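You operate a simulated robot arm through the tools that you are given. There is no shell and no other tool. Be economical: measure what you need, move in short steps, check, and stop when the job is done.

Carry out the task below with a simulated robot arm. There is one attempt and no reset: what you move stays moved.

TASK
Slide the tape strip with a grey tab along the top of the small-work bench until it stands next to the mesh loupe.
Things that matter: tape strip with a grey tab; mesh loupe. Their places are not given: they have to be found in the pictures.

It is judged by the outcome, as a careful person would: the job done as asked, and still so three seconds after it is handed in. It fails if anything else is knocked over, pushed out of place, dropped, spilled or broken.

THE ROBOT
A 7-joint arm with a two-finger parallel gripper, fixed in place. Base frame: the origin is at the foot of the arm, x ahead of it, y to its left, z up; the work surface is at about z = 800. Lengths are in mm, angles in degrees, forces in N, time in s.
With the tool pointing down near the work surface it reaches from about 240 to 680 mm from the base axis. Its first joint turns from -66.0 to 66.0 degrees. Payload 2.4 kg.
Tool frame: the origin (TCP) lies between the finger pads and is the grasp point; the fingertips stand 30 mm ahead of it; z points along the fingers, y is the line along which they close. The gripper opens to 94 mm. The fingers are 28 mm wide and 10 mm thick; the gripper's body (50 by 96 mm) begins 55 mm behind the TCP.
Orientation is told as [roll, pitch, yaw] about the base's x, y, z axes, in that order, counted from this pose: with the fingers straight down and closing along the base's y, the tool's x points along the base's -x, its y along +y and its z along -z.

THE INTERFACE
- The arm moves only by the tool arm_command. Its argument "increments" is one flat list of numbers, 6 for each row, row after row: the shift along the base's x, y, z in cm, then the turn, a rotation vector about the base's x, y, z in rad. In form: [tx, ty, tz, ax, ay, az, tx, ty, tz, ax, ay, az, ...]. A call has 1 to 12 rows; each row shifts and turns the commanded pose from where the row before left it. "gripper" is the gripper command, from -1 (fully open) to 1 (shut), values between in proportion, set as the call begins (left out, the last holds). A row lasts 0.2 s, in which the tool goes at most 50 mm and 8.6 degrees; a call with a longer step from one row to the next is refused whole, and so is a gripper value outside its range. A pose out of reach is approached as far as the arm can. The call stops where the force on the tool passes 40 N (or 10 N more than at its start, if that is more) or the arm is blocked; 0.2 s more then pass. The fingers move at their own pace (about 153 mm/s each) and stop on an object; they squeeze with about 33 N. The grip force told is the motor's: it shows also when the fingers shut on nothing. Time passes only in rows, and 0.2 s behind the last, so rows that do not move let the fingers close. It gives the time, the measured TCP pose, the force on the tool (base axes), the opening and the grip force at its end, in the units of the frame above (readings bear some noise).
- Cameras (640 x 400 px; columns grow to the right, rows downward): "scene" is fixed at [34.8, 458.1, 1456]; the picture's right is [-0.71, -0.71, 0.00], its down [-0.38, 0.38, -0.84] and it looks along [0.59, -0.59, -0.54] (base axes); focal length 330 px, centre (320, 200). "wrist" rides on the gripper at [-37, 0, -58] in the tool frame; the picture's right is [0.00, -1.00, 0.00], its down [0.97, 0.00, -0.24] and it looks along [0.24, 0.00, 0.97] (tool axes); focal length 218 px, centre (320, 200).
- camera(camera): a new picture of that camera. No time passes.
- pixel_to_xyz(camera, pixels): for up to 12 pixels [column, row] of the newest picture of that camera ("zoom" is the newest enlarged one), the place [x, y, z] in the base frame of the surface seen there, good to about 2 mm, but the place of the scene camera against the robot may be out by one fixed shift of up to 25 mm in any direction. No time passes.
- inspect(camera, box): a new picture of the part [left, top, right, bottom] of that camera's present view, enlarged. No time passes.
- hand_in(): hands the job in; it is judged then, once.

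Work in short steps. Measure before you move; look again where a grasp or a placing could have gone wrong, and mend it. You have 60 turns and 26 pictures in all, the two below and enlarged ones among them. Open the gripper and draw the arm clear of the work before you hand the job in, unless the task says otherwise; then end with one line.

The tools are called as name(argument=value, ...) on one line, values as JSON. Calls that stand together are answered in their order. arm_command: Moves the arm, as the interface text tells. Its arguments: {"type":"object","properties":{"increments":{"type":"array"},"gripper":{"type":"number"}},"required":["increments"]} The other tools are called the same way: camera (camera) takes a picture; pixel_to_xyz (camera, pixels) gives the place of the surface under pixels of a picture; inspect (camera, box) takes an enlarged picture of a part of a camera's view; hand_in () hands the job in.

At the start:

```text
clock: 0.0
tcp_pos: [376.1, -166.1, 994.2]
tool_rot: [0.1, 0.0, 0.0]
contact_force: [0.2, -0.2, 0.8]
gripper_width: 94.2
gripper_force: 0.1
```

scene: 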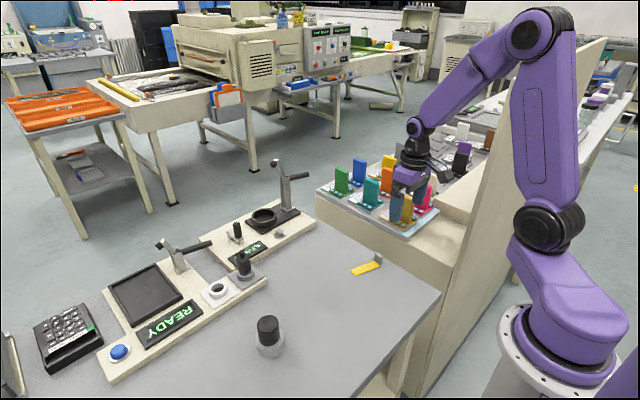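
wrist: 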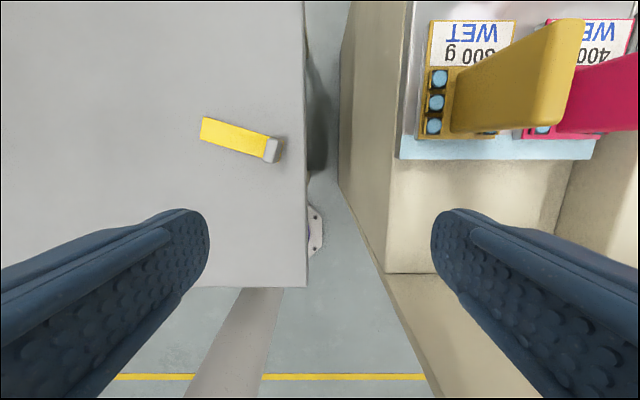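

The yellow strip with a grey tab is at scene (367,266). The loupe could be any of several black items, so I'll enlarge the bench.

inspect(camera="scene", box=[200, 220, 400, 360])

inspect(camera="scene", box=[30, 150, 320, 380])

pixel_to_xyz(camera="wrist", pixels=[[203, 118], [201, 138], [267, 139], [264, 162], [276, 140], [273, 162], [235, 138], [270, 151], [303, 100], [303, 280], [150, 150]])

pixel_to_xyz(camera="scene", pixels=[[353, 272], [378, 256], [378, 266], [268, 322], [268, 345], [268, 357], [256, 345], [283, 345], [365, 269], [440, 292], [244, 268], [242, 286]])

```text
2.86 times, centred on (300, 290) of scene
```

zoom: 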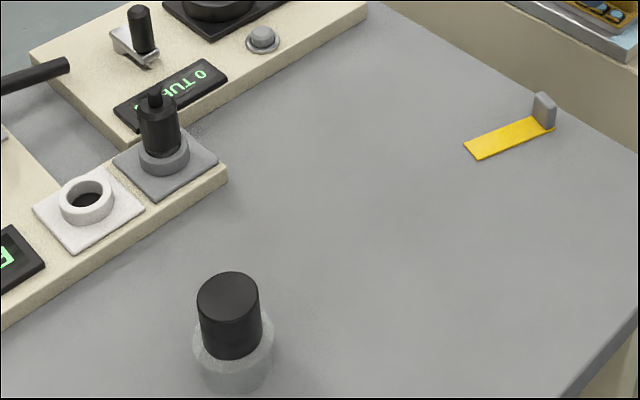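

```text
1.74 times, centred on (175, 265) of scene
```

zoom: 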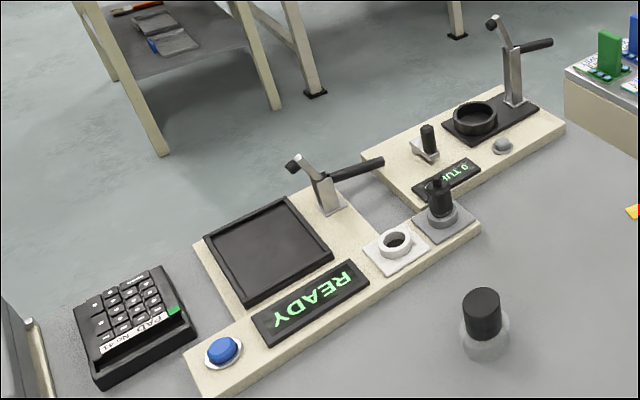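

```text
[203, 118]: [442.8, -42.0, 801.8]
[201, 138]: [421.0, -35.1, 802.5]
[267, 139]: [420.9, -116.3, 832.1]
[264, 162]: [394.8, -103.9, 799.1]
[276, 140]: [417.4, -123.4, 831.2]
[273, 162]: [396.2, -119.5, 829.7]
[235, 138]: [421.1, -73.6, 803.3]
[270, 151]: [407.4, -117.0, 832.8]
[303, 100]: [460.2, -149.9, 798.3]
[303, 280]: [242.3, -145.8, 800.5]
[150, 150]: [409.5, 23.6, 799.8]
```

```text
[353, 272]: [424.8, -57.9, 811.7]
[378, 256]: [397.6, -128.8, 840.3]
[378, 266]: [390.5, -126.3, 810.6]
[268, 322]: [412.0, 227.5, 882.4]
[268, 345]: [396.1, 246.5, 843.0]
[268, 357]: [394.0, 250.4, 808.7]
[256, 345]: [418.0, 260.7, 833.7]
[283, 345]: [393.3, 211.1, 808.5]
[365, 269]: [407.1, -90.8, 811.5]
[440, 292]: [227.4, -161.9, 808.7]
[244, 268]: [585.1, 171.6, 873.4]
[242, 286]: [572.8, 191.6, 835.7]
```

The loupe is the free-standing cylinder with a clear base at scene (268,340), roughly (410, 245). The scene camera may be offset, so I'll move the wrist camera over to measure it.

arm_command(increments=[0, 4.5, 0.5, 0, 0, 0, 0, 4.5, 0.5, 0, 0, 0, 0, 4.5, 0.5, 0, 0, 0, 0, 4.5, 0.5, 0, 0, 0, 0, 4.5, 0.5, 0, 0, 0, 0, 4.5, 0.5, 0, 0, 0], gripper=-1)

camera(camera="wrist")

```text
clock: 1.4
tcp_pos: [374.7, 102.4, 1026.5]
tool_rot: [0.0, 0.0, -0.1]
contact_force: [0.0, 0.1, -0.1]
gripper_width: 94.1
gripper_force: 0.1
```

```text
21 pictures are left
```

wrist: 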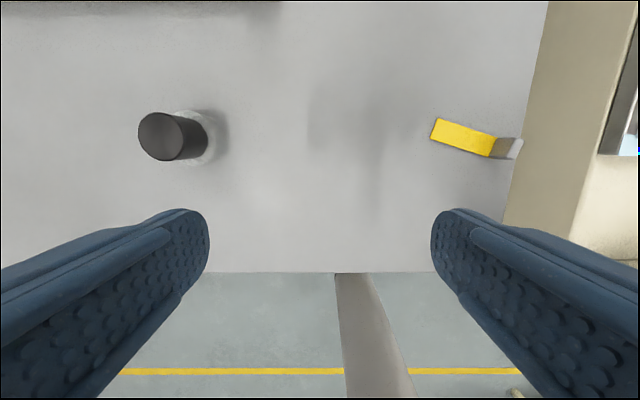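

The loupe is at wrist (172,137) and the strip at (475,138). I'll measure both.

pixel_to_xyz(camera="wrist", pixels=[[141, 137], [160, 137], [178, 137], [160, 115], [160, 158], [212, 138], [190, 111], [200, 163], [437, 119], [432, 138], [497, 137], [490, 156]])

pixel_to_xyz(camera="wrist", pixels=[[504, 148], [500, 140], [520, 140], [514, 157], [506, 157], [517, 148], [203, 138], [200, 120], [140, 12], [200, 5], [524, 141]])

inspect(camera="wrist", box=[420, 100, 540, 175])

```text
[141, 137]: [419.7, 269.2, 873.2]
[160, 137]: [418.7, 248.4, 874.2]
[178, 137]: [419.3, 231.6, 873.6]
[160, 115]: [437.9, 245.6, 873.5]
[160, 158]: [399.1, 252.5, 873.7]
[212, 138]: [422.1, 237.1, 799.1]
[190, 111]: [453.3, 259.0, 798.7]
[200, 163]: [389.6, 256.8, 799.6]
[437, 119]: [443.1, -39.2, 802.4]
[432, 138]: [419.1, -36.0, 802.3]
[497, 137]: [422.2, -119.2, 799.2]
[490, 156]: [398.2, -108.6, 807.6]
```

```text
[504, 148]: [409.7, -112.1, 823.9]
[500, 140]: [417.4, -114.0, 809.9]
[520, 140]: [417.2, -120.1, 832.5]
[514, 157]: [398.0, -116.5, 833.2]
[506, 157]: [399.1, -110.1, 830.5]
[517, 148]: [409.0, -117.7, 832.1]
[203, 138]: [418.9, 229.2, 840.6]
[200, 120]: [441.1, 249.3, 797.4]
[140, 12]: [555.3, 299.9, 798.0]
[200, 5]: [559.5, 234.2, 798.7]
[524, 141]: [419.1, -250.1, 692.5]
```

```text
5.33 times, centred on (480, 138) of wrist
```

zoom: 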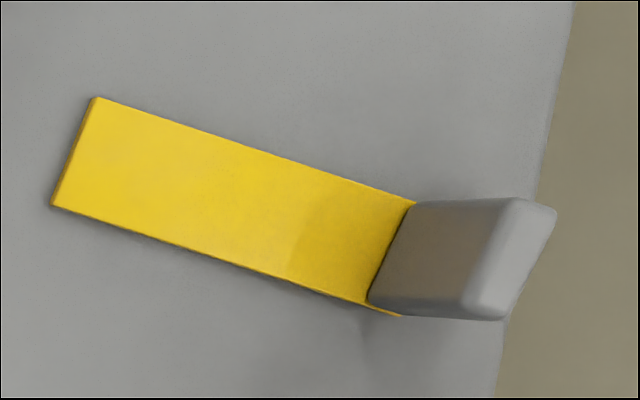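

Loupe: axis about (419, 249), radius about 20, top at z 874. Tab: centre about (408.5, -116.5), about 8 to 10 mm thick, top at z 832, strip axis turned about 15° from y. Before lowering there, I'll check the neighbouring cards' heights.

pixel_to_xyz(camera="scene", pixels=[[396, 197], [400, 220], [407, 200], [430, 190], [372, 182], [386, 232], [420, 235], [430, 260], [450, 200]])

arm_command(increments=[0.6, -4, -1.6, 0, 0, -0.052, 0.6, -4, -1.6, 0, 0, -0.052, 0.6, -4, -1.6, 0, 0, -0.052, 0.6, -4, -1.6, 0, 0, -0.052, 0.6, -4, -1.6, 0, 0, -0.052, 0.4, -1.9, -0.6, 0, 0, 0], gripper=0.1)

camera(camera="wrist")

```text
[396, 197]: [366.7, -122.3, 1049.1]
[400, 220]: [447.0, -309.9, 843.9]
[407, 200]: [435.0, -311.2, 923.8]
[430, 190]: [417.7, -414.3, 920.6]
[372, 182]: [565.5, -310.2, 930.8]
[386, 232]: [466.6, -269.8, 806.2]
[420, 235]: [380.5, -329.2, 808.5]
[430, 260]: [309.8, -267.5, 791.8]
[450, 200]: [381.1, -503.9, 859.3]
```

```text
clock: 2.8
tcp_pos: [410.3, -115.4, 938.3]
tool_rot: [0.0, -0.1, -15.0]
contact_force: [0.8, 0.4, -0.3]
gripper_width: 42.6
gripper_force: 0.2
```

```text
19 pictures are left
```

wrist: 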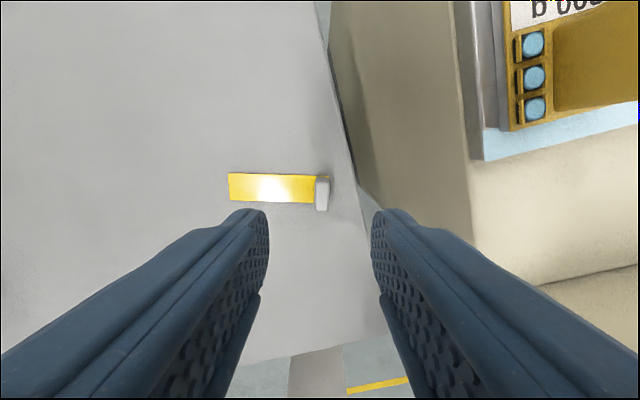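

The strip is aligned with the fingers and the cards are far off at y < -270. I'll measure the tab once more at (322,193).

pixel_to_xyz(camera="wrist", pixels=[[322, 193], [317, 184], [328, 184], [318, 206], [327, 206], [322, 208], [231, 175], [231, 198], [310, 180], [310, 201]])

```text
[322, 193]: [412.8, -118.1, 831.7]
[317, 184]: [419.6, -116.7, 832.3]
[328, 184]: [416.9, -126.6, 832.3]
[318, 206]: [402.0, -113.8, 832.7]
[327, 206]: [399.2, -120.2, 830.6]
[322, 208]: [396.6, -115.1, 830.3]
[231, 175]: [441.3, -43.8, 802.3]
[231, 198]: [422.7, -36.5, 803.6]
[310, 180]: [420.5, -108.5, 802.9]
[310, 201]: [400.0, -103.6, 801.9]
```

The tab centre is about (409, -118.5) and the strip angle about 18°. I'll turn 3° more and lower around the tab.

arm_command(increments=[-0.15, -0.3, -2, 0, 0, -0.052, 0, 0, -2, 0, 0, 0, 0, 0, -2, 0, 0, 0, 0, 0, -2, 0, 0, 0, 0, 0, -1, 0, 0, 0, 0, 0, -0.9, 0, 0, 0, 0, 0, 0, 0, 0, 0])

camera(camera="wrist")

```text
clock: 4.4
tcp_pos: [409.6, -119.3, 839.8]
tool_rot: [-0.1, 0.0, -18.0]
contact_force: [0.7, 0.3, -0.6]
gripper_width: 42.3
gripper_force: 0.1
```

```text
18 pictures are left
```

wrist: 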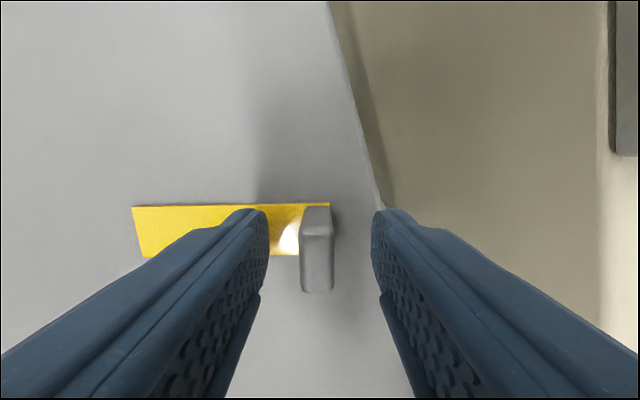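

The tab sits centred between the fingers with the tips about 7 mm above the strip. I'll close the gripper.

arm_command(increments=[0, 0, 0, 0, 0, 0, 0, 0, 0, 0, 0, 0, 0, 0, 0, 0, 0, 0], gripper=1)

```text
clock: 5.2
tcp_pos: [408.8, -118.4, 840.2]
tool_rot: [0.0, 0.1, -17.9]
contact_force: [-0.4, -0.1, -0.4]
gripper_width: 10.3
gripper_force: 32.6
```

Holding 10.3 mm of tab. I'll slide level toward a spot on the loupe's far (+x) side, with the tab at about (451, 199), leaving about 10 mm between strip edge and loupe base. First, three quarters of the way.

arm_command(increments=[0.2, 1.5, 0, 0, 0, 0, 0.35, 2.64, 0, 0, 0, 0, 0.35, 2.64, 0, 0, 0, 0, 0.35, 2.64, 0, 0, 0, 0, 0.35, 2.64, 0, 0, 0, 0, 0.35, 2.64, 0, 0, 0, 0, 0.35, 2.64, 0, 0, 0, 0, 0.35, 2.64, 0, 0, 0, 0, 0.25, 1.9, 0, 0, 0, 0])

camera(camera="scene")

camera(camera="wrist")

```text
clock: 7.2
tcp_pos: [437.2, 101.3, 838.5]
tool_rot: [0.0, 0.1, -17.8]
contact_force: [0.1, -0.4, -0.2]
gripper_width: 10.1
gripper_force: 33.2
```

```text
17 pictures are left
```

scene: 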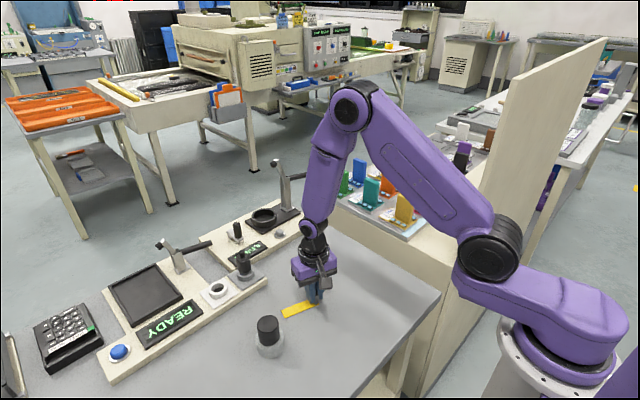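

```text
16 pictures are left
```

wrist: 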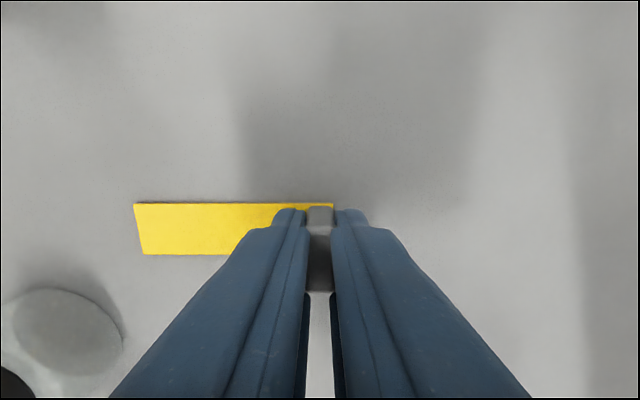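

The strip follows well, and the loupe's clear base shows at wrist (68,330). I'll measure the base and the strip edge.

pixel_to_xyz(camera="wrist", pixels=[[136, 205], [144, 252], [220, 252], [40, 291], [70, 294], [100, 310], [121, 340], [118, 358], [100, 372], [70, 330], [15, 300]])

```text
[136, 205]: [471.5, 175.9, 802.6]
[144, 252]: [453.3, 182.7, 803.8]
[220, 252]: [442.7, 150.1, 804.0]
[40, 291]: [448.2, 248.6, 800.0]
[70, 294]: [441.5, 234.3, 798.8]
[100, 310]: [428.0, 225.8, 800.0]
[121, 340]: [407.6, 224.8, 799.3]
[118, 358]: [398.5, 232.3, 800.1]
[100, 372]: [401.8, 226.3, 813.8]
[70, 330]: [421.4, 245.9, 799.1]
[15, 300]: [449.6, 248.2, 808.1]
```

Base radius is about 27 at (420, 250), and the current side gap is about 25 mm. Moving (+13, +98) puts the strip's middle abreast of the loupe with about 7 mm gap.

arm_command(increments=[0.2, 1.5, 0, 0, 0, 0, 0.27, 2.0, 0, 0, 0, 0, 0.27, 2.0, 0, 0, 0, 0, 0.23, 1.8, 0, 0, 0, 0, 0.2, 1.5, 0, 0, 0, 0, 0.13, 1.0, 0, 0, 0, 0, 0, 0, 0, 0, 0, 0])

inspect(camera="scene", box=[200, 220, 400, 360])

camera(camera="wrist")

```text
clock: 8.8
tcp_pos: [450.5, 198.6, 837.3]
tool_rot: [0.0, 0.0, -17.8]
contact_force: [-1.1, -0.3, 1.8]
gripper_width: 10.1
gripper_force: 32.9
```

```text
2.86 times, centred on (300, 290) of scene
```

zoom: 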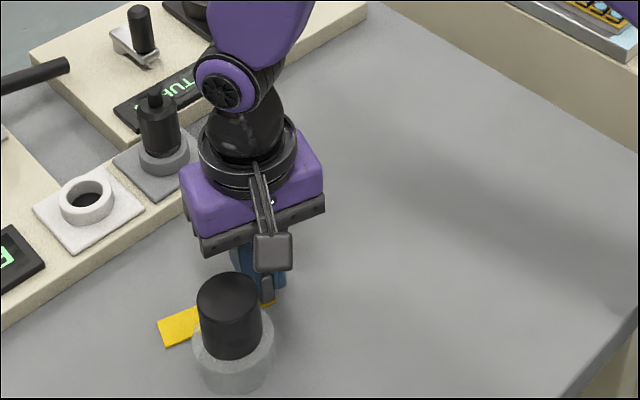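

```text
14 pictures are left
```

wrist: 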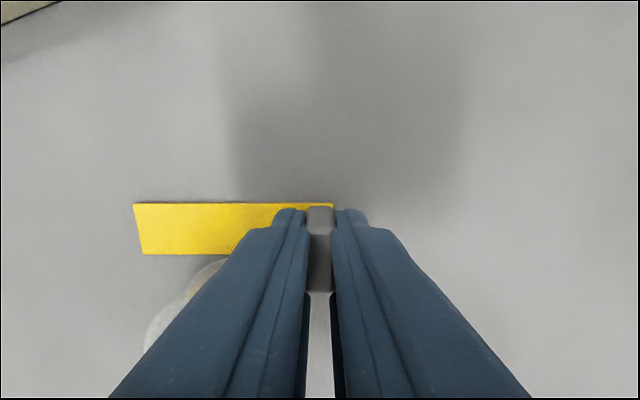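

The strip lies beside the loupe with a small gap and no contact. I'll open just enough to release the tab, then check before rising.

arm_command(increments=[0, 0, 0, 0, 0, 0, 0, 0, 0, 0, 0, 0, 0, 0, 0, 0, 0, 0], gripper=0.4)

arm_command(increments=[0, 0, 1, 0, 0, 0, 0, 0, 2, 0, 0, 0, 0, 0, 3, 0, 0, 0, 0, 0, 4, 0, 0, 0, 0, 0, 4, 0, 0, 0, 0, -4, 2, 0, 0, 0, 0, -4, 1, 0, 0, 0, 0, -4, 0, 0, 0, 0])

camera(camera="wrist")

camera(camera="scene")

```text
clock: 9.6
tcp_pos: [450.6, 198.6, 838.0]
tool_rot: [0.0, 0.0, -17.8]
contact_force: [-1.4, -0.4, 0.2]
gripper_width: 28.2
gripper_force: 0.1
```

```text
clock: 11.4
tcp_pos: [451.3, 77.2, 1009.5]
tool_rot: [0.1, 0.0, -17.8]
contact_force: [-0.7, 0.1, -1.0]
gripper_width: 28.1
gripper_force: 0.0
```

```text
13 pictures are left
```

wrist: 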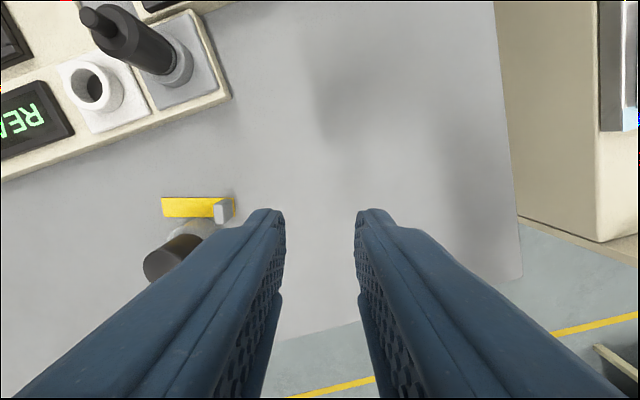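

```text
12 pictures are left
```

scene: 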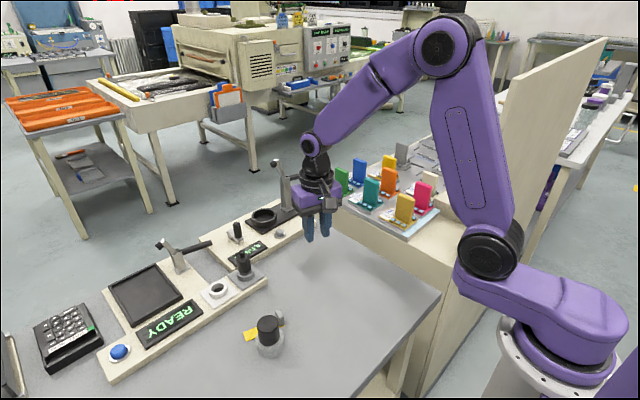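

The strip stands beside the loupe, the loupe hasn't moved (still at scene (268,335)), and the arm is clear. I'll open fully and hand in.

arm_command(increments=[0, 0, 1, 0, 0, 0, 0, 0, 1, 0, 0, 0], gripper=-1)

hand_in()

```text
clock: 12.0
tcp_pos: [451.2, 79.1, 1030.0]
tool_rot: [0.0, 0.0, -18.0]
contact_force: [0.3, 0.6, 1.0]
gripper_width: 93.9
gripper_force: 0.0
```

```text
The job is handed in.
```

I slid the grey-tabbed tape strip along the bench to about 7 mm from the mesh loupe; the loupe did not move, and the arm is clear with the gripper open.
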